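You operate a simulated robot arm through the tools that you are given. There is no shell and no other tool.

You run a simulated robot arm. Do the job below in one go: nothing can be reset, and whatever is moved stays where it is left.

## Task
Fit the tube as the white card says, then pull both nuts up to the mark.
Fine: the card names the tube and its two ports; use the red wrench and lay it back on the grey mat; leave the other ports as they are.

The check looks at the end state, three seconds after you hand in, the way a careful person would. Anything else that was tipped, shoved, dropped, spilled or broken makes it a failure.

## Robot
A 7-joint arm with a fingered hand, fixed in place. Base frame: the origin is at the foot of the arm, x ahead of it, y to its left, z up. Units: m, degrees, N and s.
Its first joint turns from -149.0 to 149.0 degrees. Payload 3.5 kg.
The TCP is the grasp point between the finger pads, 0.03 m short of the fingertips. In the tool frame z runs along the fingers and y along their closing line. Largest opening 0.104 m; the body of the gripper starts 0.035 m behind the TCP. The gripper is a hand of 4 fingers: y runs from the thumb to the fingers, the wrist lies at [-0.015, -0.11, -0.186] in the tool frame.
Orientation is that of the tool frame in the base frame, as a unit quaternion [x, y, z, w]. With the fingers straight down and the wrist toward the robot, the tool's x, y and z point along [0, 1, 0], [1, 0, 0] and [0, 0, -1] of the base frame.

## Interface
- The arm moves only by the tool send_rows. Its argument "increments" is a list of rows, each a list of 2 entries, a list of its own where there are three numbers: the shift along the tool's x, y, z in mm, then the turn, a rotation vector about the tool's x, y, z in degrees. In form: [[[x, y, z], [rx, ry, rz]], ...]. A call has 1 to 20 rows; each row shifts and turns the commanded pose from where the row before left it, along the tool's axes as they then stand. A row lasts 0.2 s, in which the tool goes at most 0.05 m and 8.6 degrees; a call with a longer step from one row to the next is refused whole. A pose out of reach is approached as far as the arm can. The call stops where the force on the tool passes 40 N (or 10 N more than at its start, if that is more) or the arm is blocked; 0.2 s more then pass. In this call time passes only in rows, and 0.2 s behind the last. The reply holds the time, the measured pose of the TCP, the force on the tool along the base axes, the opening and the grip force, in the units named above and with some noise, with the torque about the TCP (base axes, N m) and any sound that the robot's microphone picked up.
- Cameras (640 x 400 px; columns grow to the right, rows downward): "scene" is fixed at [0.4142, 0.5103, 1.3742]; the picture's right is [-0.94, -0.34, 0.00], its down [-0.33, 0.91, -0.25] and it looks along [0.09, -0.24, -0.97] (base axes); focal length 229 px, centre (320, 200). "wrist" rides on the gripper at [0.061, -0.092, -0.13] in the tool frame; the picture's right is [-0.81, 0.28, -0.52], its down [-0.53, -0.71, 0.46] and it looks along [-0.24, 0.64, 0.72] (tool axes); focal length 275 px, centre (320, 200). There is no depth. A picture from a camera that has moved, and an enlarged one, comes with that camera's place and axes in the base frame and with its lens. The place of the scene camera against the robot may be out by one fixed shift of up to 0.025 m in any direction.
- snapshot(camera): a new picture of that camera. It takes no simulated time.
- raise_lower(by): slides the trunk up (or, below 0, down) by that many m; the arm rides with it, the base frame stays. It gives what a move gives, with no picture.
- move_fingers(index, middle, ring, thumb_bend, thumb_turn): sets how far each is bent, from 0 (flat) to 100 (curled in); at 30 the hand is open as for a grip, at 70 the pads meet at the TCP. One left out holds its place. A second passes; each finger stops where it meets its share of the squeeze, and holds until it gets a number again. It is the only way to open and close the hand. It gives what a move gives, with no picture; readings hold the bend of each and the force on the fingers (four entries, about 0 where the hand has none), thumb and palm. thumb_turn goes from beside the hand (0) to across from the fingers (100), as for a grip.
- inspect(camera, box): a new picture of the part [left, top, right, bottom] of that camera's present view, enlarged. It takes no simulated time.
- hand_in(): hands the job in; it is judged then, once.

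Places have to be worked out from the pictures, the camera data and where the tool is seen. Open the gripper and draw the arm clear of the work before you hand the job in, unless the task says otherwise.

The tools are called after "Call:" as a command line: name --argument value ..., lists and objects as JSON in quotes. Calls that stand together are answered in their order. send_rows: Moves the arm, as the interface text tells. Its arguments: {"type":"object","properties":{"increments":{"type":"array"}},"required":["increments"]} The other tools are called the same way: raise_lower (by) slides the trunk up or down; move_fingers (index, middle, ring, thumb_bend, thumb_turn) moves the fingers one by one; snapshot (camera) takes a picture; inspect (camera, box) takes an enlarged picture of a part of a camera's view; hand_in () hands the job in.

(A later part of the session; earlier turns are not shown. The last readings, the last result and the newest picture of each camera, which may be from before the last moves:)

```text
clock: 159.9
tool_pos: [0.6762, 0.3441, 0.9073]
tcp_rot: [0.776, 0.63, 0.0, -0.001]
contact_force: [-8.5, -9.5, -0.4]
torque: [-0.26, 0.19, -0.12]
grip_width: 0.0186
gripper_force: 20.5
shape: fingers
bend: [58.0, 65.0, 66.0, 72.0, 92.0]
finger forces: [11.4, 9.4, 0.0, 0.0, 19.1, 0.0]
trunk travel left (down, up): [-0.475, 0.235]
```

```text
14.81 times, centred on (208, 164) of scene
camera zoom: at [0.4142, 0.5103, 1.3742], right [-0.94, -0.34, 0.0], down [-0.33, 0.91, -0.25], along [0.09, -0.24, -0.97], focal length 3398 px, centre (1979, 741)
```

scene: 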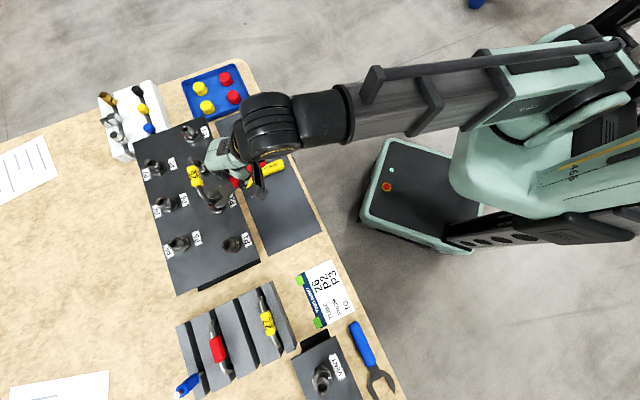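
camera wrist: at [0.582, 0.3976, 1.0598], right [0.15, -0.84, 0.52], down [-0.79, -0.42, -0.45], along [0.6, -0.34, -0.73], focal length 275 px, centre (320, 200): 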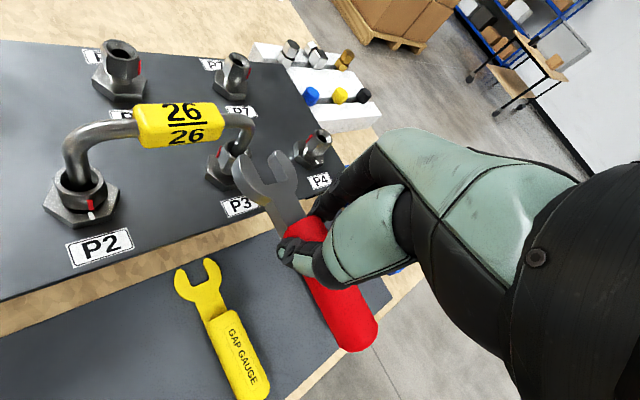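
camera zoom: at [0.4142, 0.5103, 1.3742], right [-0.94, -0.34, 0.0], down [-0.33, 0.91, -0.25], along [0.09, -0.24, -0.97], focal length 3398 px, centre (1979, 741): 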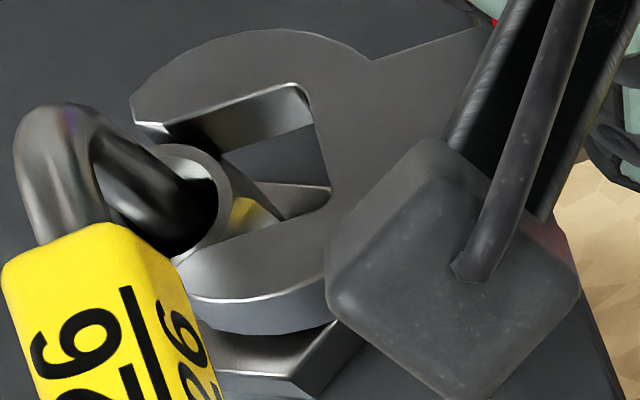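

Still balanced but blocked. I'll back off 14 mm and zoom in on the P3 nut to measure its orientation properly.

Call:
send_rows --increments '[[[-5.8, -3.9, 0], [0, 0, 0]], [[-7.5, -5.0, 0], [0, 0, 0]], [[0, 0, 0], [0, 0, 0]]]'

Call:
inspect --camera "scene" --box '[192, 152, 216, 170]'

Call:
inspect --camera "wrist" --box '[220, 120, 284, 168]'

```text
clock: 160.7
tool_pos: [0.6643, 0.3329, 0.9075]
tcp_rot: [0.776, 0.63, -0.001, -0.001]
contact_force: [-0.1, -0.7, -1.5]
torque: [0.0, 0.01, -0.04]
grip_width: 0.0185
gripper_force: 17.3
shape: fingers
bend: [57.0, 64.0, 66.0, 73.0, 92.0]
finger forces: [9.5, 8.1, 0.0, 0.1, 17.4, 0.1]
trunk travel left (down, up): [-0.475, 0.235]
```

```text
16.00 times, centred on (204, 161) of scene
camera zoom: at [0.4142, 0.5103, 1.3742], right [-0.94, -0.34, 0.0], down [-0.33, 0.91, -0.25], along [0.09, -0.24, -0.97], focal length 3669 px, centre (2176, 824)
```

zoom: 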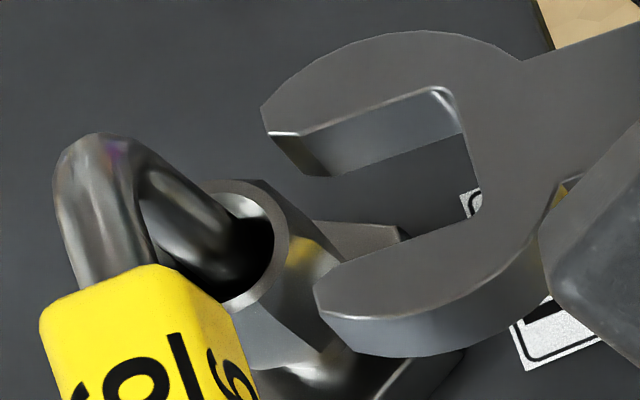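

```text
8.33 times, centred on (252, 144) of wrist
camera zoom: at [0.5895, 0.4117, 1.0386], right [0.1, -0.85, 0.52], down [-0.81, -0.38, -0.45], along [0.58, -0.37, -0.73], focal length 2294 px, centre (887, 667)
```

zoom: 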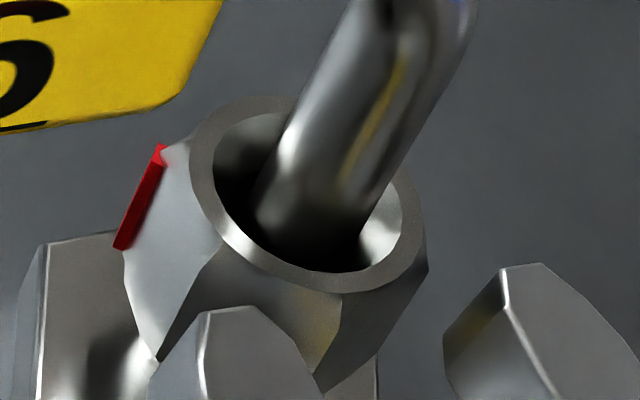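

The facets show the P3 nut's vertex is now near 211°, while the wrench is at about 223°. I'll swing the wrench 11° clockwise around the nut and re-measure.

Call:
send_rows --increments '[[[6.1, -7.1, 0], [0, 0, 5.5]], [[6.1, -7.1, 0], [0, 0, 5.5]], [[0, 0, 0], [0, 0, 0]]]'

Call:
inspect --camera "wrist" --box '[205, 115, 305, 190]'

Call:
inspect --camera "scene" --box '[190, 150, 226, 177]'

```text
clock: 161.5
tool_pos: [0.6527, 0.3497, 0.907]
tcp_rot: [0.833, 0.553, -0.001, 0.0]
contact_force: [0.8, -0.8, -1.5]
torque: [0.0, 0.01, 0.01]
grip_width: 0.0184
gripper_force: 17.7
shape: fingers
bend: [57.0, 64.0, 66.0, 73.0, 92.0]
finger forces: [9.5, 8.1, 0.0, 0.0, 17.6, 0.0]
trunk travel left (down, up): [-0.475, 0.235]
```

```text
5.33 times, centred on (255, 152) of wrist
camera zoom: at [0.5942, 0.4397, 1.0381], right [-0.06, -0.85, 0.52], down [-0.86, -0.21, -0.45], along [0.5, -0.47, -0.73], focal length 1468 px, centre (667, 453)
```

zoom: 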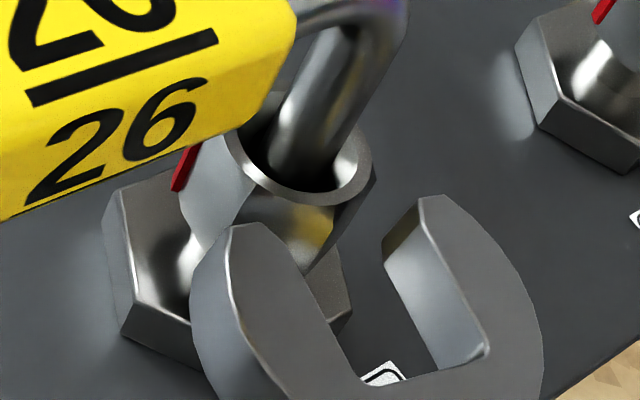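

```text
14.81 times, centred on (208, 164) of scene
camera zoom: at [0.4142, 0.5103, 1.3742], right [-0.94, -0.34, 0.0], down [-0.33, 0.91, -0.25], along [0.09, -0.24, -0.97], focal length 3398 px, centre (1979, 741)
```

zoom: 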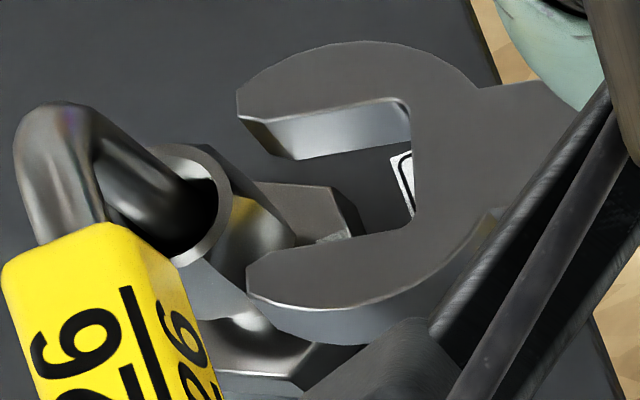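

The wrench is now at about 213°, matching the nut. I'll nudge 0.8 mm right and advance 15 mm.

Call:
send_rows --increments '[[[-0.45, 0.66, 0], [0, 0, 0]], [[6.2, 4.2, 0], [0, 0, 0]], [[6.2, 4.2, 0], [0, 0, 0]], [[0, 0, 0], [0, 0, 0]]]'

Call:
inspect --camera "wrist" --box '[205, 115, 305, 190]'

Call:
inspect --camera "scene" --box '[190, 150, 226, 177]'

```text
clock: 162.5
tool_pos: [0.6672, 0.3548, 0.9069]
tcp_rot: [0.833, 0.554, 0.0, -0.001]
contact_force: [0.3, -0.9, -1.5]
torque: [-0.04, 0.01, -0.11]
grip_width: 0.0182
gripper_force: 18.1
shape: fingers
bend: [57.0, 64.0, 66.0, 73.0, 92.0]
finger forces: [11.1, 7.7, 0.1, 0.0, 17.7, 0.1]
trunk travel left (down, up): [-0.475, 0.235]
```

```text
5.33 times, centred on (255, 152) of wrist
camera zoom: at [0.608, 0.4465, 1.038], right [-0.06, -0.85, 0.52], down [-0.86, -0.21, -0.45], along [0.5, -0.47, -0.73], focal length 1468 px, centre (667, 453)
```

zoom: 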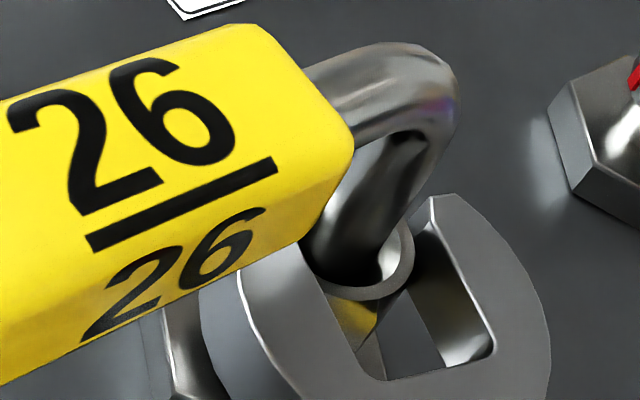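

```text
14.81 times, centred on (208, 164) of scene
camera zoom: at [0.4142, 0.5103, 1.3742], right [-0.94, -0.34, 0.0], down [-0.33, 0.91, -0.25], along [0.09, -0.24, -0.97], focal length 3398 px, centre (1979, 741)
```

zoom: 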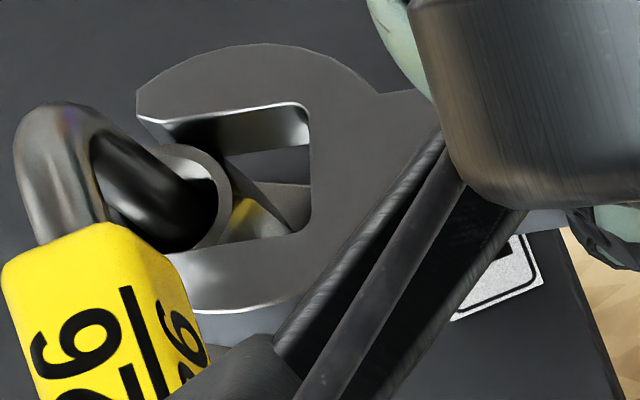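

Almost no force, so it's sliding on. I'll continue advancing.

Call:
send_rows --increments '[[[2.1, 1.4, 0], [0, 0, 0]], [[2.1, 1.4, 0], [0, 0, 0]], [[2.1, 1.4, 0], [0, 0, 0]], [[0, 0, 0], [0, 0, 0]]]'

Call:
inspect --camera "wrist" --box '[205, 115, 305, 190]'

Call:
inspect --camera "scene" --box '[190, 150, 226, 177]'

```text
clock: 163.5
tool_pos: [0.6736, 0.3594, 0.9076]
tcp_rot: [0.833, 0.554, 0.0, -0.001]
contact_force: [-0.2, -1.7, -1.4]
torque: [-0.04, -0.01, -0.09]
grip_width: 0.0185
gripper_force: 18.9
shape: fingers
bend: [57.0, 64.0, 66.0, 73.0, 92.0]
finger forces: [11.3, 7.6, 0.1, 0.0, 17.6, 0.0]
trunk travel left (down, up): [-0.475, 0.235]
```

```text
5.33 times, centred on (255, 152) of wrist
camera zoom: at [0.6151, 0.4512, 1.0381], right [-0.06, -0.85, 0.52], down [-0.86, -0.21, -0.45], along [0.5, -0.47, -0.73], focal length 1468 px, centre (667, 453)
```

zoom: 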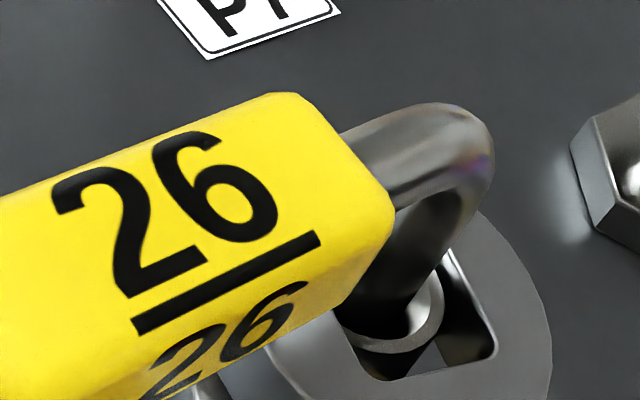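

```text
14.81 times, centred on (208, 164) of scene
camera zoom: at [0.4142, 0.5103, 1.3742], right [-0.94, -0.34, 0.0], down [-0.33, 0.91, -0.25], along [0.09, -0.24, -0.97], focal length 3398 px, centre (1979, 741)
```

zoom: 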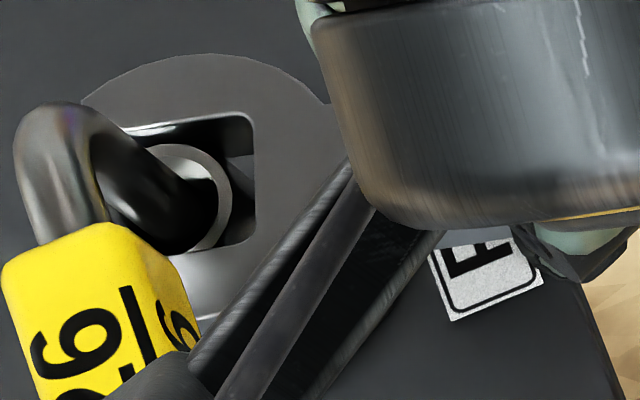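

Engaged on P3. I'll begin the clockwise stroke, about 28°.

Call:
send_rows --increments '[[[1.25, 0.84, 0], [0, 0, 0]], [[3.3, -3.8, 0], [0, 0, 4]], [[3.3, -3.8, 0], [0, 0, 4]], [[3.3, -3.8, 0], [0, 0, 4]], [[3.3, -3.8, 0], [0, 0, 4]], [[3.3, -3.8, 0], [0, 0, 4]], [[3.3, -3.8, 0], [0, 0, 4]], [[3.3, -3.8, 0], [0, 0, 4]], [[0, 0, 0], [0, 0, 0]]]'

Call:
snapshot --camera "wrist"

Call:
snapshot --camera "scene"

```text
clock: 165.5
tool_pos: [0.6655, 0.3949, 0.9073]
tcp_rot: [0.942, 0.335, -0.002, -0.001]
contact_force: [-0.9, -1.2, -0.7]
torque: [-0.09, 0.06, -0.14]
grip_width: 0.0183
gripper_force: 19.0
shape: fingers
bend: [57.0, 64.0, 66.0, 73.0, 92.0]
finger forces: [12.4, 7.5, 0.0, 0.0, 18.0, 0.0]
trunk travel left (down, up): [-0.475, 0.235]
```

```text
taken
camera wrist: at [0.6576, 0.5041, 1.0377], right [-0.45, -0.73, 0.52], down [-0.86, 0.22, -0.45], along [0.22, -0.65, -0.72], focal length 275 px, centre (320, 200)
```

wrist: 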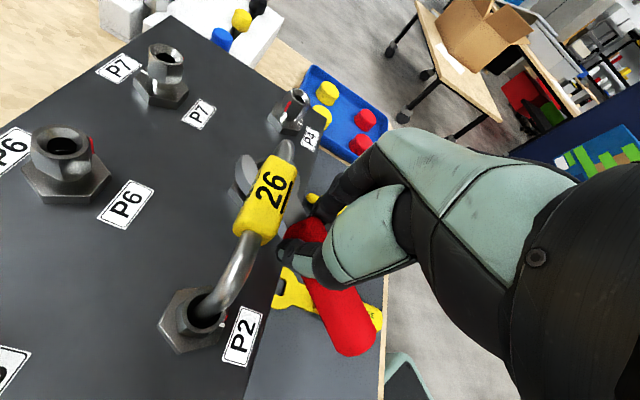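

```text
taken
```

scene: 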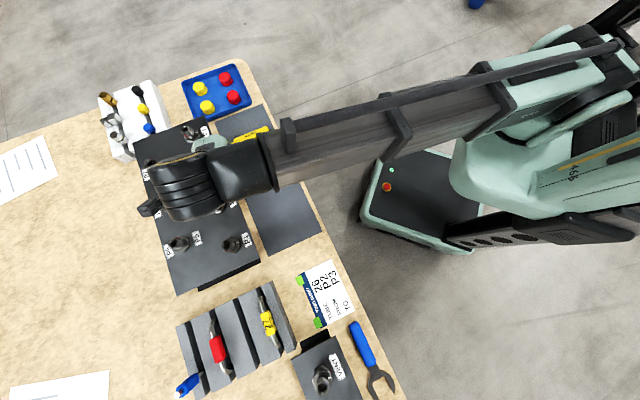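

Clearances are good. I'll unload slightly, back off along the axis, and swing back 60° around the P3 nut.

Call:
send_rows --increments '[[[1.65, -1.9, 0], [0, 0, 2]], [[-1.65, 1.9, 0], [0, 0, -2]], [[-5.8, -3.9, 0], [0, 0, 0]], [[-8.3, -5.6, 0], [0, 0, 0]], [[-10.8, -7.3, 0], [0, 0, 0]], [[0, 0, 0], [0, 0, 0]]]'

Call:
send_rows --increments '[[[-6.18, 8.71, 0], [0, 0, -6]], [[-6.18, 8.71, 0], [0, 0, -6]], [[-6.18, 8.71, 0], [0, 0, -6]], [[-6.18, 8.71, 0], [0, 0, -6]], [[-6.18, 8.71, 0], [0, 0, -6]], [[-6.18, 8.71, 0], [0, 0, -6]], [[-6.18, 8.71, 0], [0, 0, -6]], [[-6.18, 8.71, 0], [0, 0, -6]], [[-6.18, 8.71, 0], [0, 0, -6]], [[-6.18, 8.71, 0], [0, 0, -6]], [[0, 0, 0], [0, 0, 0]]]'

Call:
inspect --camera "scene" --box '[190, 150, 226, 177]'

Call:
inspect --camera "wrist" --box '[205, 125, 305, 200]'

Call:
snapshot --camera "wrist"

```text
clock: 166.9
tool_pos: [0.6374, 0.3931, 0.907]
tcp_rot: [0.942, 0.336, -0.001, 0.0]
contact_force: [0.3, -0.2, -1.1]
torque: [0.02, -0.02, -0.01]
grip_width: 0.0183
gripper_force: 18.2
shape: fingers
bend: [57.0, 64.0, 66.0, 73.0, 92.0]
finger forces: [10.6, 7.8, 0.0, 0.0, 18.2, 0.0]
trunk travel left (down, up): [-0.475, 0.235]
```

```text
clock: 169.3
tool_pos: [0.6877, 0.3062, 0.9068]
tcp_rot: [0.647, 0.762, -0.001, -0.001]
contact_force: [-0.4, 0.8, -1.8]
torque: [0.01, -0.02, 0.01]
grip_width: 0.0183
gripper_force: 18.3
shape: fingers
bend: [57.0, 64.0, 66.0, 73.0, 92.0]
finger forces: [10.4, 7.9, 0.0, 0.1, 18.2, 0.0]
trunk travel left (down, up): [-0.475, 0.235]
```

```text
14.81 times, centred on (208, 164) of scene
camera zoom: at [0.4142, 0.5103, 1.3742], right [-0.94, -0.34, 0.0], down [-0.33, 0.91, -0.25], along [0.09, -0.24, -0.97], focal length 3398 px, centre (1979, 741)
```

zoom: 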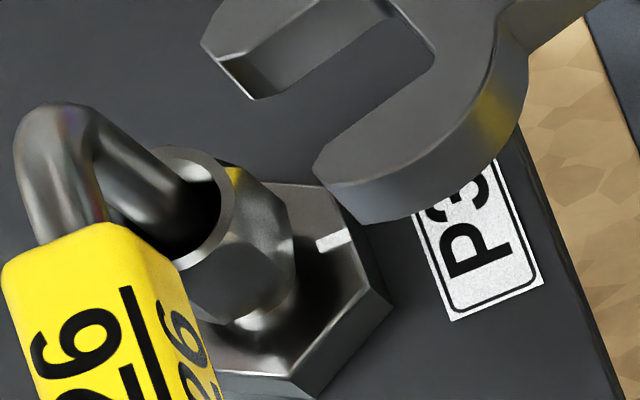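

```text
5.33 times, centred on (255, 162) of wrist
camera zoom: at [0.5885, 0.3509, 1.0379], right [0.4, -0.76, 0.52], down [-0.62, -0.64, -0.45], along [0.67, -0.14, -0.73], focal length 1468 px, centre (667, 400)
```

zoom: 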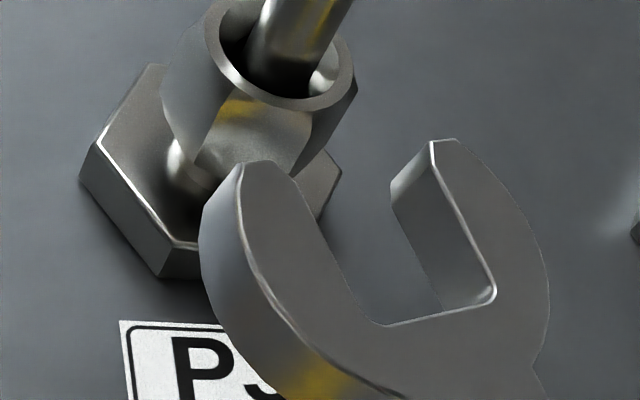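

```text
taken
camera wrist: at [0.5885, 0.3509, 1.0379], right [0.4, -0.76, 0.52], down [-0.62, -0.64, -0.45], along [0.67, -0.14, -0.73], focal length 275 px, centre (320, 200)
```

wrist: 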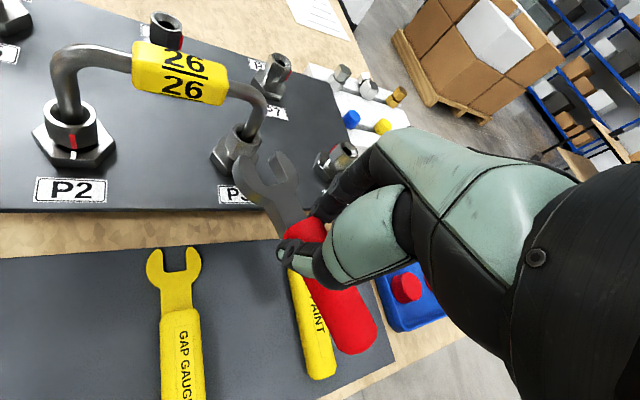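

P2's marks look perfectly aligned in this view. At P3 the offsets match my successful approaches, so I'll advance 24 mm.

Call:
send_rows --increments '[[[8.3, 5.6, 0], [0, 0, 0]], [[8.3, 5.6, 0], [0, 0, 0]], [[3.3, 2.2, 0], [0, 0, 0]], [[0, 0, 0], [0, 0, 0]]]'

Call:
inspect --camera "scene" --box '[190, 150, 226, 177]'

Call:
inspect --camera "wrist" --box '[205, 115, 305, 190]'

```text
clock: 170.3
tool_pos: [0.6967, 0.3246, 0.9056]
tcp_rot: [0.648, 0.761, -0.001, -0.001]
contact_force: [-0.4, -3.3, -1.2]
torque: [-0.06, -0.02, -0.05]
grip_width: 0.0183
gripper_force: 18.8
shape: fingers
bend: [57.0, 64.0, 66.0, 73.0, 92.0]
finger forces: [11.3, 7.7, 0.0, 0.0, 18.3, 0.0]
trunk travel left (down, up): [-0.475, 0.235]
```

```text
14.81 times, centred on (208, 164) of scene
camera zoom: at [0.4142, 0.5103, 1.3742], right [-0.94, -0.34, 0.0], down [-0.33, 0.91, -0.25], along [0.09, -0.24, -0.97], focal length 3398 px, centre (1979, 741)
```

zoom: 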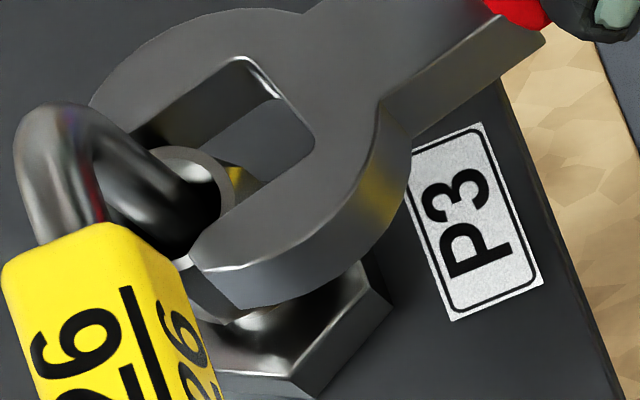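

```text
5.33 times, centred on (255, 152) of wrist
camera zoom: at [0.5996, 0.3703, 1.0367], right [0.4, -0.76, 0.52], down [-0.62, -0.64, -0.45], along [0.67, -0.14, -0.73], focal length 1468 px, centre (667, 453)
```

zoom: 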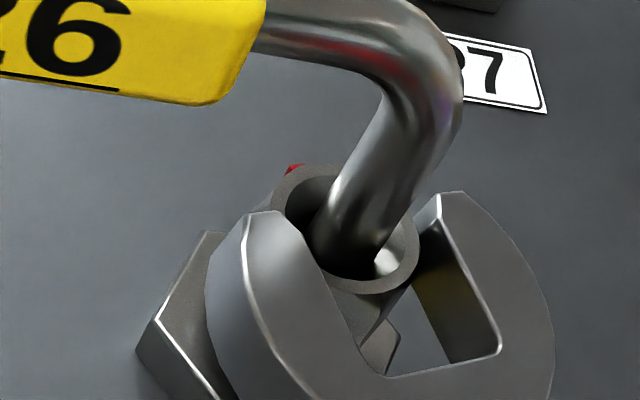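

Light balanced contact. I'll push on slowly.

Call:
send_rows --increments '[[[1.25, 0.84, 0], [0, 0, 0]], [[1.25, 0.84, 0], [0, 0, 0]], [[1.25, 0.84, 0], [0, 0, 0]], [[0, 0, 0], [0, 0, 0]]]'

Call:
inspect --camera "wrist" --box '[205, 115, 305, 190]'

Call:
inspect --camera "scene" --box '[190, 150, 226, 177]'

```text
clock: 171.3
tool_pos: [0.6988, 0.3298, 0.9052]
tcp_rot: [0.648, 0.762, -0.001, 0.0]
contact_force: [0.3, -2.9, -1.2]
torque: [-0.07, -0.05, -0.08]
grip_width: 0.0184
gripper_force: 18.3
shape: fingers
bend: [57.0, 64.0, 66.0, 73.0, 92.0]
finger forces: [12.4, 7.3, 0.1, 0.0, 18.0, 0.0]
trunk travel left (down, up): [-0.475, 0.235]
```

```text
5.33 times, centred on (255, 152) of wrist
camera zoom: at [0.6009, 0.3749, 1.0375], right [0.4, -0.76, 0.52], down [-0.62, -0.64, -0.45], along [0.67, -0.14, -0.73], focal length 1468 px, centre (667, 453)
```

zoom: 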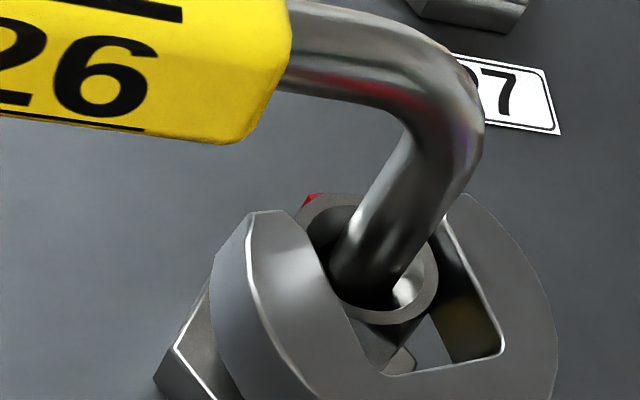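

```text
14.81 times, centred on (208, 164) of scene
camera zoom: at [0.4142, 0.5103, 1.3742], right [-0.94, -0.34, 0.0], down [-0.33, 0.91, -0.25], along [0.09, -0.24, -0.97], focal length 3398 px, centre (1979, 741)
```

zoom: 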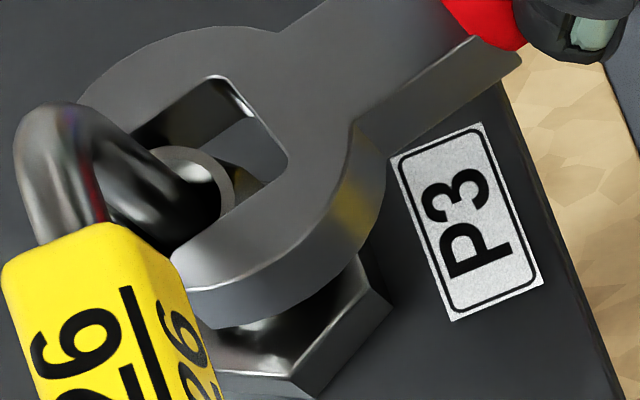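

It's sliding on. A few more millimetres to full engagement.

Call:
send_rows --increments '[[[1.66, 1.12, 0], [0, 0, 0]], [[1.66, 1.12, 0], [0, 0, 0]], [[1.66, 1.12, 0], [0, 0, 0]], [[0, 0, 0], [0, 0, 0]]]'

Call:
inspect --camera "wrist" --box '[205, 115, 305, 190]'

```text
clock: 172.3
tool_pos: [0.7025, 0.3349, 0.9065]
tcp_rot: [0.648, 0.761, 0.0, 0.0]
contact_force: [1.6, -2.3, -2.1]
torque: [-0.11, -0.03, -0.09]
grip_width: 0.0185
gripper_force: 18.7
shape: fingers
bend: [57.0, 64.0, 66.0, 73.0, 92.0]
finger forces: [12.3, 7.4, 0.0, 0.1, 18.0, 0.0]
trunk travel left (down, up): [-0.475, 0.235]
```

```text
5.33 times, centred on (255, 152) of wrist
camera zoom: at [0.604, 0.3804, 1.0378], right [0.4, -0.76, 0.52], down [-0.62, -0.64, -0.45], along [0.67, -0.14, -0.73], focal length 1468 px, centre (667, 453)
```

zoom: 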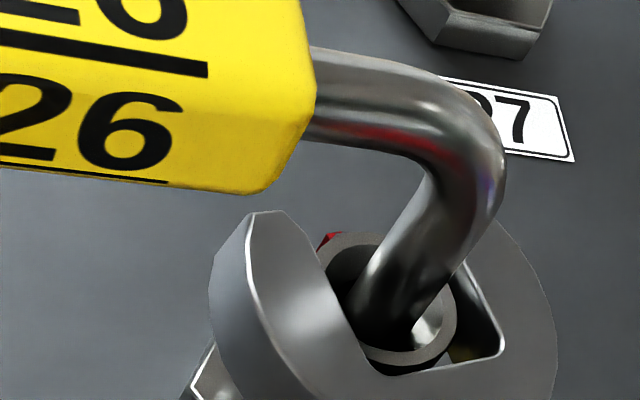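

Engaged, with the tab at the jaw mouth opposite the handle. Now a full 60° clockwise stroke.

Call:
send_rows --increments '[[[3.24, -3.76, 0], [0, 0, 4]], [[3.24, -3.76, 0], [0, 0, 4]], [[3.24, -3.76, 0], [0, 0, 4]], [[3.24, -3.76, 0], [0, 0, 4]], [[3.24, -3.76, 0], [0, 0, 4]], [[3.24, -3.76, 0], [0, 0, 4]], [[3.24, -3.76, 0], [0, 0, 4]], [[3.24, -3.76, 0], [0, 0, 4]], [[3.24, -3.76, 0], [0, 0, 4]], [[3.24, -3.76, 0], [0, 0, 4]], [[3.24, -3.76, 0], [0, 0, 4]], [[3.24, -3.76, 0], [0, 0, 4]], [[3.24, -3.76, 0], [0, 0, 4]], [[3.24, -3.76, 0], [0, 0, 4]], [[3.24, -3.76, 0], [0, 0, 4]], [[0, 0, 0], [0, 0, 0]]]'

Call:
inspect --camera "wrist" --box '[195, 105, 335, 210]'

```text
clock: 175.7
tool_pos: [0.6655, 0.3955, 0.9077]
tcp_rot: [0.942, 0.336, -0.001, -0.001]
contact_force: [0.1, -2.2, -2.5]
torque: [-0.04, 0.01, -0.11]
grip_width: 0.0187
gripper_force: 19.2
shape: fingers
bend: [57.0, 65.0, 66.0, 73.0, 92.0]
finger forces: [12.8, 7.5, 0.0, 0.1, 18.3, 0.1]
trunk travel left (down, up): [-0.475, 0.235]
```

```text
3.81 times, centred on (265, 158) of wrist
camera zoom: at [0.6566, 0.5055, 1.0384], right [-0.45, -0.73, 0.52], down [-0.86, 0.22, -0.45], along [0.22, -0.65, -0.72], focal length 1049 px, centre (530, 362)
```

zoom: 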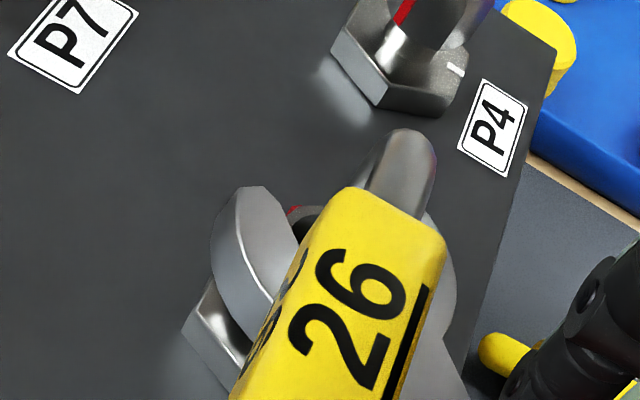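

Smooth, and the tab is turning along. I'll back off, swing 60° around, and check.

Call:
send_rows --increments '[[[-1.65, 1.9, 0], [0, 0, -2]], [[-5.8, -3.9, 0], [0, 0, 0]], [[-8.3, -5.6, 0], [0, 0, 0]], [[-10.8, -7.3, 0], [0, 0, 0]], [[-6.18, 8.71, 0], [0, 0, -6]], [[-6.18, 8.71, 0], [0, 0, -6]], [[-6.18, 8.71, 0], [0, 0, -6]], [[-6.18, 8.71, 0], [0, 0, -6]], [[-6.18, 8.71, 0], [0, 0, -6]], [[-6.18, 8.71, 0], [0, 0, -6]], [[-6.18, 8.71, 0], [0, 0, -6]], [[-6.18, 8.71, 0], [0, 0, -6]], [[-6.18, 8.71, 0], [0, 0, -6]], [[-6.18, 8.71, 0], [0, 0, -6]], [[0, 0, 0], [0, 0, 0]]]'

Call:
inspect --camera "scene" --box '[190, 150, 226, 177]'

Call:
inspect --camera "wrist" --box '[205, 125, 305, 200]'

```text
clock: 178.9
tool_pos: [0.6905, 0.3038, 0.9057]
tcp_rot: [0.634, 0.774, -0.001, -0.002]
contact_force: [0.0, -0.8, -1.3]
torque: [0.01, 0.0, 0.0]
grip_width: 0.0185
gripper_force: 18.7
shape: fingers
bend: [57.0, 64.0, 66.0, 73.0, 92.0]
finger forces: [10.9, 7.6, 0.0, 0.0, 18.5, 0.0]
trunk travel left (down, up): [-0.475, 0.235]
```

```text
14.81 times, centred on (208, 164) of scene
camera zoom: at [0.4142, 0.5103, 1.3742], right [-0.94, -0.34, 0.0], down [-0.33, 0.91, -0.25], along [0.09, -0.24, -0.97], focal length 3398 px, centre (1979, 741)
```

zoom: 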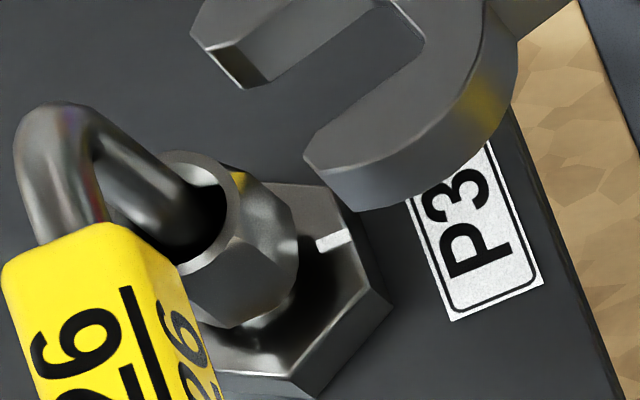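

```text
5.33 times, centred on (255, 162) of wrist
camera zoom: at [0.5906, 0.3451, 1.0373], right [0.43, -0.74, 0.52], down [-0.6, -0.66, -0.45], along [0.68, -0.11, -0.73], focal length 1468 px, centre (667, 400)
```

zoom: 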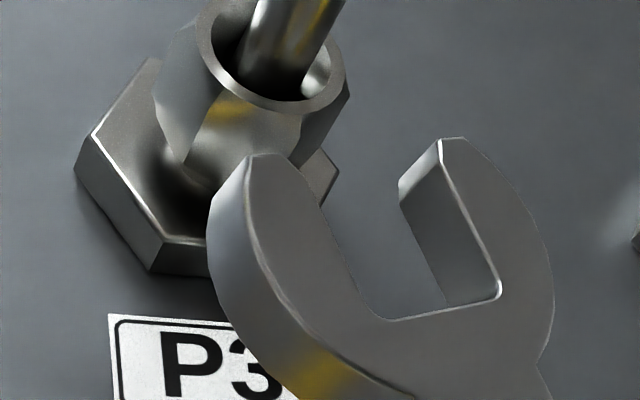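

The offset is a bit larger this time, so I'll shift 2.6 mm left and advance 20 mm.

Call:
send_rows --increments '[[[1.45, -2.15, 0], [0, 0, 0]], [[8.3, 5.6, 0], [0, 0, 0]], [[8.3, 5.6, 0], [0, 0, 0]], [[0, 0, 0], [0, 0, 0]]]'

Call:
inspect --camera "scene" --box '[190, 150, 226, 177]'

Call:
inspect --camera "wrist" --box '[205, 115, 305, 190]'

```text
clock: 179.9
tool_pos: [0.6966, 0.3208, 0.9055]
tcp_rot: [0.635, 0.773, -0.002, 0.0]
contact_force: [1.1, -1.0, -1.2]
torque: [-0.02, -0.02, -0.12]
grip_width: 0.0187
gripper_force: 19.5
shape: fingers
bend: [57.0, 64.0, 66.0, 73.0, 92.0]
finger forces: [13.1, 6.9, 0.1, 0.0, 18.2, 0.1]
trunk travel left (down, up): [-0.475, 0.235]
```

```text
14.81 times, centred on (208, 164) of scene
camera zoom: at [0.4142, 0.5103, 1.3742], right [-0.94, -0.34, 0.0], down [-0.33, 0.91, -0.25], along [0.09, -0.24, -0.97], focal length 3398 px, centre (1979, 741)
```

zoom: 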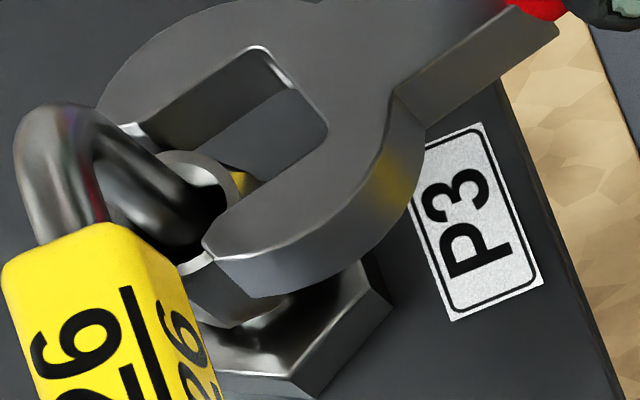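

```text
5.33 times, centred on (255, 152) of wrist
camera zoom: at [0.5964, 0.364, 1.037], right [0.43, -0.74, 0.52], down [-0.6, -0.66, -0.45], along [0.68, -0.11, -0.73], focal length 1468 px, centre (667, 453)
```

zoom: 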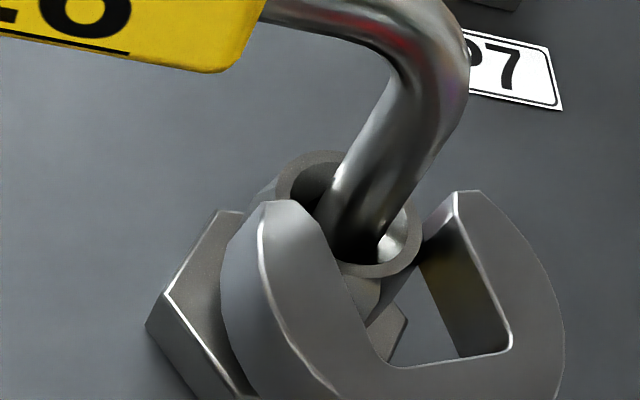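

Light touch on the right jaw. I'll shift 0.7 mm right and advance 6 mm.

Call:
send_rows --increments '[[[-0.4, 0.58, 0], [0, 0, 0]], [[1.66, 1.12, 0], [0, 0, 0]], [[1.66, 1.12, 0], [0, 0, 0]], [[1.66, 1.12, 0], [0, 0, 0]], [[0, 0, 0], [0, 0, 0]]]'

Call:
inspect --camera "wrist" --box '[205, 115, 305, 190]'

```text
clock: 181.1
tool_pos: [0.6983, 0.3284, 0.9066]
tcp_rot: [0.634, 0.773, -0.001, 0.0]
contact_force: [1.2, -1.5, -1.3]
torque: [-0.05, -0.03, -0.17]
grip_width: 0.0186
gripper_force: 18.7
shape: fingers
bend: [57.0, 65.0, 66.0, 73.0, 92.0]
finger forces: [13.6, 6.8, 0.0, 0.0, 18.3, 0.0]
trunk travel left (down, up): [-0.475, 0.235]
```

```text
5.33 times, centred on (255, 152) of wrist
camera zoom: at [0.5991, 0.3704, 1.0374], right [0.43, -0.74, 0.52], down [-0.6, -0.66, -0.45], along [0.68, -0.11, -0.73], focal length 1468 px, centre (667, 453)
```

zoom: 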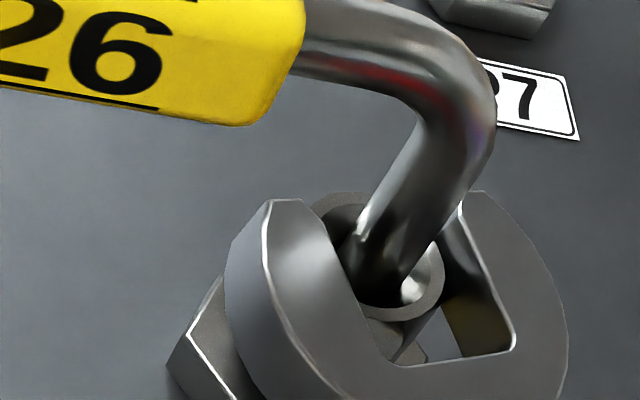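

Going in cleanly. I'll advance 6 mm more to seat, with a slight right bias.

Call:
send_rows --increments '[[[-0.3, 0.4, 0], [0, 0, 0]], [[1.66, 1.12, 0], [0, 0, 0]], [[1.66, 1.12, 0], [0, 0, 0]], [[1.66, 1.12, 0], [0, 0, 0]], [[0, 0, 0], [0, 0, 0]]]'

Call:
inspect --camera "wrist" --box '[205, 115, 305, 190]'

```text
clock: 182.3
tool_pos: [0.7013, 0.3336, 0.9061]
tcp_rot: [0.635, 0.773, 0.0, 0.0]
contact_force: [1.3, -1.9, -0.6]
torque: [-0.04, -0.07, -0.16]
grip_width: 0.0188
gripper_force: 19.9
shape: fingers
bend: [56.0, 65.0, 66.0, 73.0, 92.0]
finger forces: [13.8, 7.1, 0.0, 0.0, 18.2, 0.0]
trunk travel left (down, up): [-0.475, 0.235]
```

```text
5.33 times, centred on (255, 152) of wrist
camera zoom: at [0.6017, 0.376, 1.0371], right [0.43, -0.74, 0.52], down [-0.6, -0.66, -0.45], along [0.68, -0.11, -0.73], focal length 1468 px, centre (667, 453)
```

zoom: 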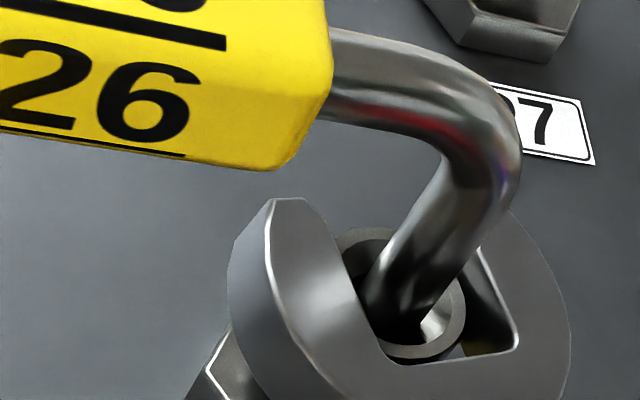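

Seated. Next full stroke: 60° clockwise.

Call:
send_rows --increments '[[[3.32, -3.73, 0], [0, 0, 4]], [[3.32, -3.73, 0], [0, 0, 4]], [[3.32, -3.73, 0], [0, 0, 4]], [[3.32, -3.73, 0], [0, 0, 4]], [[3.32, -3.73, 0], [0, 0, 4]], [[3.32, -3.73, 0], [0, 0, 4]], [[3.32, -3.73, 0], [0, 0, 4]], [[3.32, -3.73, 0], [0, 0, 4]], [[3.32, -3.73, 0], [0, 0, 4]], [[3.32, -3.73, 0], [0, 0, 4]], [[3.32, -3.73, 0], [0, 0, 4]], [[3.32, -3.73, 0], [0, 0, 4]], [[3.32, -3.73, 0], [0, 0, 4]], [[3.32, -3.73, 0], [0, 0, 4]], [[3.32, -3.73, 0], [0, 0, 4]], [[1.66, -1.87, 0], [0, 0, 2]], [[0, 0, 0], [0, 0, 0]]]'

Call:
inspect --camera "wrist" --box '[195, 105, 335, 210]'

```text
clock: 185.9
tool_pos: [0.665, 0.3959, 0.9063]
tcp_rot: [0.942, 0.335, -0.001, 0.0]
contact_force: [1.7, -5.6, -2.9]
torque: [-0.22, 0.0, -0.11]
grip_width: 0.0188
gripper_force: 19.4
shape: fingers
bend: [56.0, 64.0, 66.0, 73.0, 92.0]
finger forces: [13.2, 8.7, 0.1, 0.0, 16.1, 0.0]
trunk travel left (down, up): [-0.475, 0.235]
```

```text
3.81 times, centred on (265, 158) of wrist
camera zoom: at [0.6563, 0.5057, 1.0379], right [-0.45, -0.73, 0.52], down [-0.86, 0.22, -0.45], along [0.22, -0.65, -0.73], focal length 1049 px, centre (530, 362)
```

zoom: 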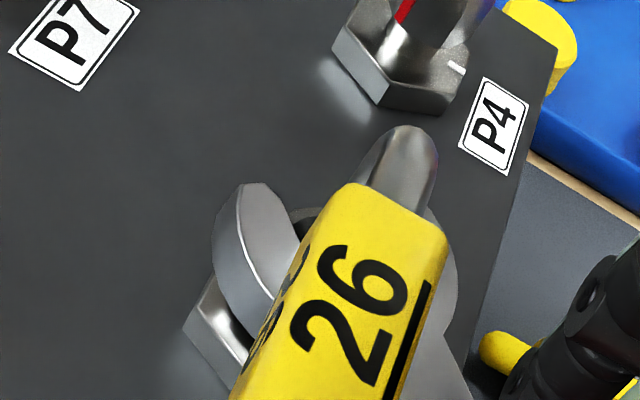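

Resistance is beginning, as expected at this stage. I'll back off, swing 60° around and lower 1.5 mm for the next bite.

Call:
send_rows --increments '[[[-1.65, 1.9, 0], [0, 0, -2]], [[-5.8, -3.9, 0], [0, 0, 0]], [[-8.3, -5.6, 0], [0, 0, 0]], [[-10.8, -7.3, 0], [0, 0, 0]], [[-6.18, 8.71, 0], [0, 0, -6]], [[-6.18, 8.71, 0], [0, 0, -6]], [[-6.18, 8.71, 0], [0, 0, -6]], [[-6.18, 8.71, 0], [0, 0, -6]], [[-6.18, 8.71, 0], [0, 0, -6]], [[-6.18, 8.71, 0], [0, 0, -6]], [[-6.18, 8.71, 0], [0, 0, -6]], [[-6.18, 8.71, 0], [0, 0, -6]], [[-6.18, 8.71, 0], [0, 0, -6]], [[-6.18, 8.71, 0], [0, 0, -6]], [[0.8, -1.2, 1.5], [0, 0, 0]], [[0, 0, 0], [0, 0, 0]]]'

Call:
inspect --camera "scene" --box '[190, 150, 226, 177]'

Call:
inspect --camera "wrist" --box '[205, 125, 305, 200]'

```text
clock: 189.3
tool_pos: [0.6882, 0.3056, 0.9045]
tcp_rot: [0.634, 0.773, -0.001, 0.0]
contact_force: [-0.2, -0.8, -1.4]
torque: [-0.01, -0.01, -0.01]
grip_width: 0.0184
gripper_force: 17.8
shape: fingers
bend: [56.0, 64.0, 66.0, 73.0, 92.0]
finger forces: [11.1, 7.7, 0.0, 0.0, 18.5, 0.0]
trunk travel left (down, up): [-0.475, 0.235]
```

```text
14.81 times, centred on (208, 164) of scene
camera zoom: at [0.4142, 0.5103, 1.3742], right [-0.94, -0.34, 0.0], down [-0.33, 0.91, -0.25], along [0.09, -0.24, -0.97], focal length 3398 px, centre (1979, 741)
```

zoom: 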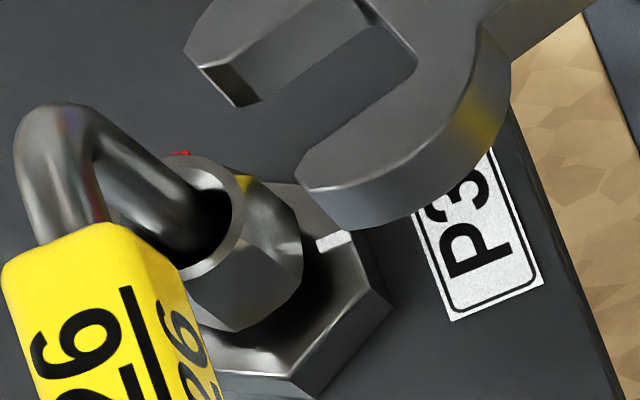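

```text
5.33 times, centred on (255, 162) of wrist
camera zoom: at [0.5892, 0.3484, 1.0368], right [0.43, -0.74, 0.52], down [-0.6, -0.66, -0.45], along [0.68, -0.11, -0.73], focal length 1468 px, centre (667, 400)
```

zoom: 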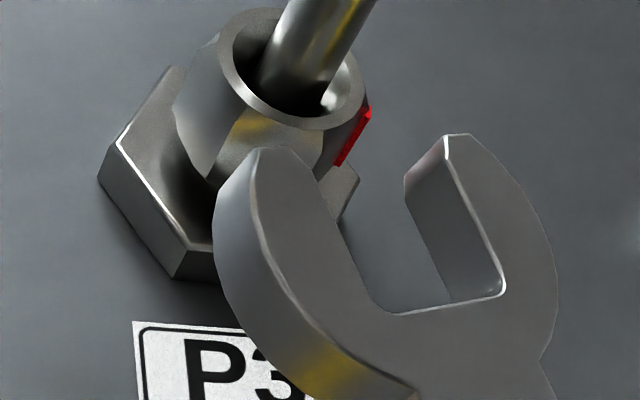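

The tab has come round to the right front, just like P2 at this stage, and the offset is good. Advancing 22 mm.

Call:
send_rows --increments '[[[8.3, 5.6, 0], [0, 0, 0]], [[8.3, 5.6, 0], [0, 0, 0]], [[1.66, 1.12, 0], [0, 0, 0]], [[0, 0, 0], [0, 0, 0]]]'

Call:
inspect --camera "wrist" --box '[205, 115, 305, 190]'

Call:
inspect --camera "scene" --box '[190, 150, 226, 177]'

```text
clock: 190.3
tool_pos: [0.697, 0.327, 0.9056]
tcp_rot: [0.635, 0.773, -0.001, -0.001]
contact_force: [1.0, -1.3, -0.7]
torque: [-0.01, 0.0, -0.18]
grip_width: 0.0189
gripper_force: 20.0
shape: fingers
bend: [56.0, 64.0, 66.0, 73.0, 91.0]
finger forces: [13.5, 7.0, 0.0, 0.0, 18.3, 0.1]
trunk travel left (down, up): [-0.475, 0.235]
```

```text
5.33 times, centred on (255, 152) of wrist
camera zoom: at [0.5972, 0.3681, 1.0372], right [0.43, -0.74, 0.52], down [-0.6, -0.66, -0.45], along [0.68, -0.11, -0.73], focal length 1468 px, centre (667, 453)
```

zoom: 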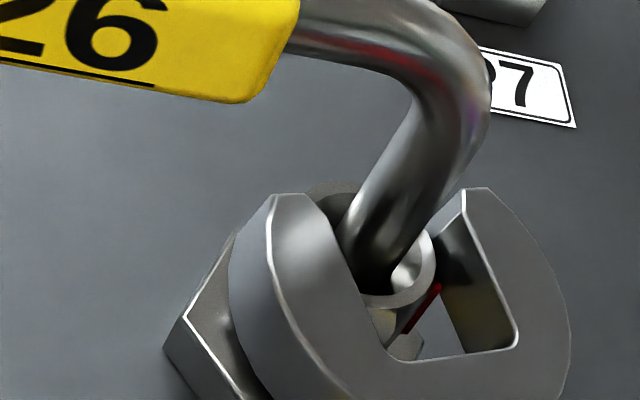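

```text
14.81 times, centred on (208, 164) of scene
camera zoom: at [0.4142, 0.5103, 1.3742], right [-0.94, -0.34, 0.0], down [-0.33, 0.91, -0.25], along [0.09, -0.24, -0.97], focal length 3398 px, centre (1979, 741)
```

zoom: 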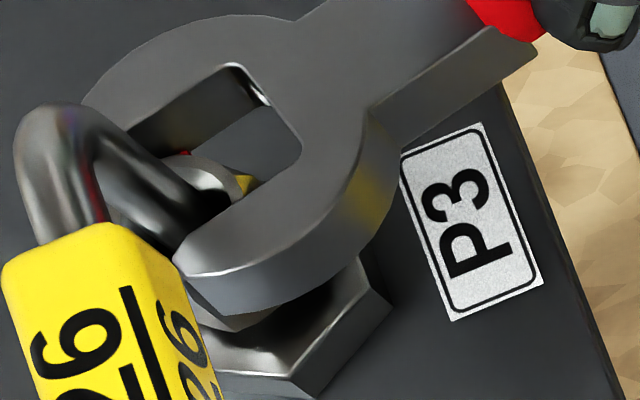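

It's going in; I'll bias 0.9 mm right and advance 8 mm.

Call:
send_rows --increments '[[[-0.5, 0.75, 0], [0, 0, 0]], [[1.66, 1.12, 0], [0, 0, 0]], [[1.66, 1.12, 0], [0, 0, 0]], [[1.66, 1.12, 0], [0, 0, 0]], [[1.66, 1.12, 0], [0, 0, 0]], [[0, 0, 0], [0, 0, 0]]]'

Call:
inspect --camera "wrist" --box '[205, 115, 305, 190]'

```text
clock: 191.7
tool_pos: [0.6995, 0.3332, 0.9068]
tcp_rot: [0.635, 0.773, -0.001, -0.001]
contact_force: [1.2, -5.3, -0.8]
torque: [-0.15, -0.06, -0.16]
grip_width: 0.0187
gripper_force: 20.6
shape: fingers
bend: [56.0, 64.0, 66.0, 73.0, 92.0]
finger forces: [13.9, 7.8, 0.1, 0.1, 18.1, 0.0]
trunk travel left (down, up): [-0.475, 0.235]
```

```text
5.33 times, centred on (255, 152) of wrist
camera zoom: at [0.6004, 0.375, 1.0367], right [0.43, -0.74, 0.52], down [-0.6, -0.66, -0.45], along [0.68, -0.11, -0.73], focal length 1468 px, centre (667, 453)
```

zoom: 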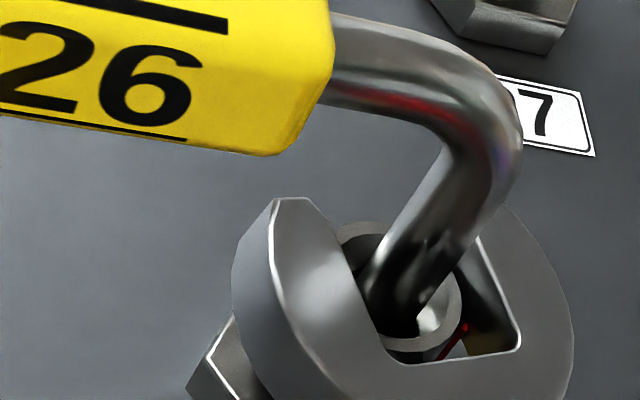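

Engaged. I'll turn clockwise 32° while watching the load.

Call:
send_rows --increments '[[[3.32, -3.73, 0], [0, 0, 4]], [[3.32, -3.73, 0], [0, 0, 4]], [[3.32, -3.73, 0], [0, 0, 4]], [[3.32, -3.73, 0], [0, 0, 4]], [[3.32, -3.73, 0], [0, 0, 4]], [[3.32, -3.73, 0], [0, 0, 4]], [[3.32, -3.73, 0], [0, 0, 4]], [[3.32, -3.73, 0], [0, 0, 4]], [[0, 0, 0], [0, 0, 0]]]'

Call:
inspect --camera "wrist" --box '[205, 115, 305, 190]'

```text
clock: 193.7
tool_pos: [0.6737, 0.3599, 0.9064]
tcp_rot: [0.823, 0.568, 0.0, -0.001]
contact_force: [-1.0, -11.6, -5.2]
torque: [-0.34, 0.04, -0.25]
grip_width: 0.0189
gripper_force: 20.3
shape: fingers
bend: [56.0, 64.0, 66.0, 73.0, 92.0]
finger forces: [15.2, 10.4, 0.0, 0.1, 15.8, 0.0]
trunk travel left (down, up): [-0.475, 0.235]
```

```text
5.33 times, centred on (255, 152) of wrist
camera zoom: at [0.6114, 0.4501, 1.0371], right [-0.03, -0.86, 0.52], down [-0.86, -0.24, -0.45], along [0.51, -0.46, -0.73], focal length 1468 px, centre (667, 453)
```

zoom: 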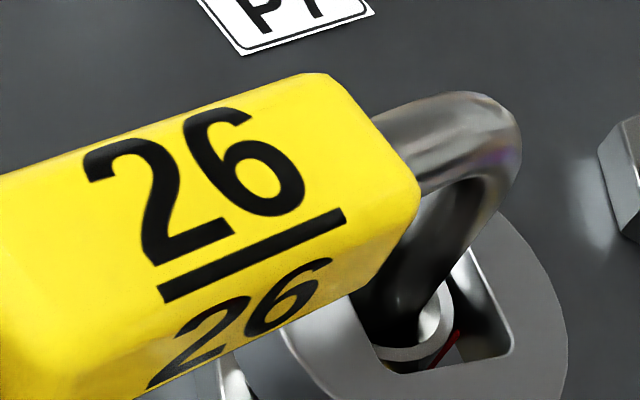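

Same load profile as P2. I'll continue 28° more, following the nut down about 1 mm.

Call:
send_rows --increments '[[[3.32, -3.73, 0.3], [0, 0, 4]], [[3.32, -3.73, 0.3], [0, 0, 4]], [[3.32, -3.73, 0.3], [0, 0, 4]], [[3.32, -3.73, 0], [0, 0, 4]], [[3.32, -3.73, 0], [0, 0, 4]], [[3.32, -3.73, 0], [0, 0, 4]], [[3.32, -3.73, 0], [0, 0, 4]], [[0, 0, 0], [0, 0, 0]]]'

Call:
inspect --camera "wrist" --box '[195, 105, 335, 210]'

```text
clock: 195.5
tool_pos: [0.664, 0.395, 0.9042]
tcp_rot: [0.936, 0.352, -0.001, -0.001]
contact_force: [-6.5, -11.7, -4.0]
torque: [-0.36, 0.2, -0.31]
grip_width: 0.0187
gripper_force: 21.2
shape: fingers
bend: [55.0, 63.0, 66.0, 73.0, 92.0]
finger forces: [15.6, 11.5, 0.0, 0.1, 15.0, 0.1]
trunk travel left (down, up): [-0.475, 0.235]
```

```text
3.81 times, centred on (265, 158) of wrist
camera zoom: at [0.6514, 0.5034, 1.0356], right [-0.43, -0.74, 0.52], down [-0.87, 0.19, -0.45], along [0.24, -0.65, -0.73], focal length 1049 px, centre (530, 362)
```

zoom: 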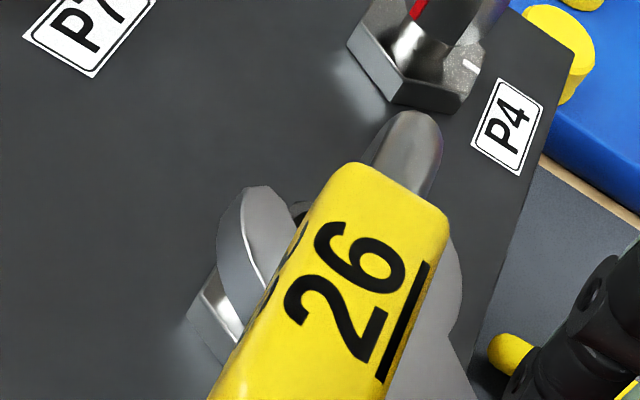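

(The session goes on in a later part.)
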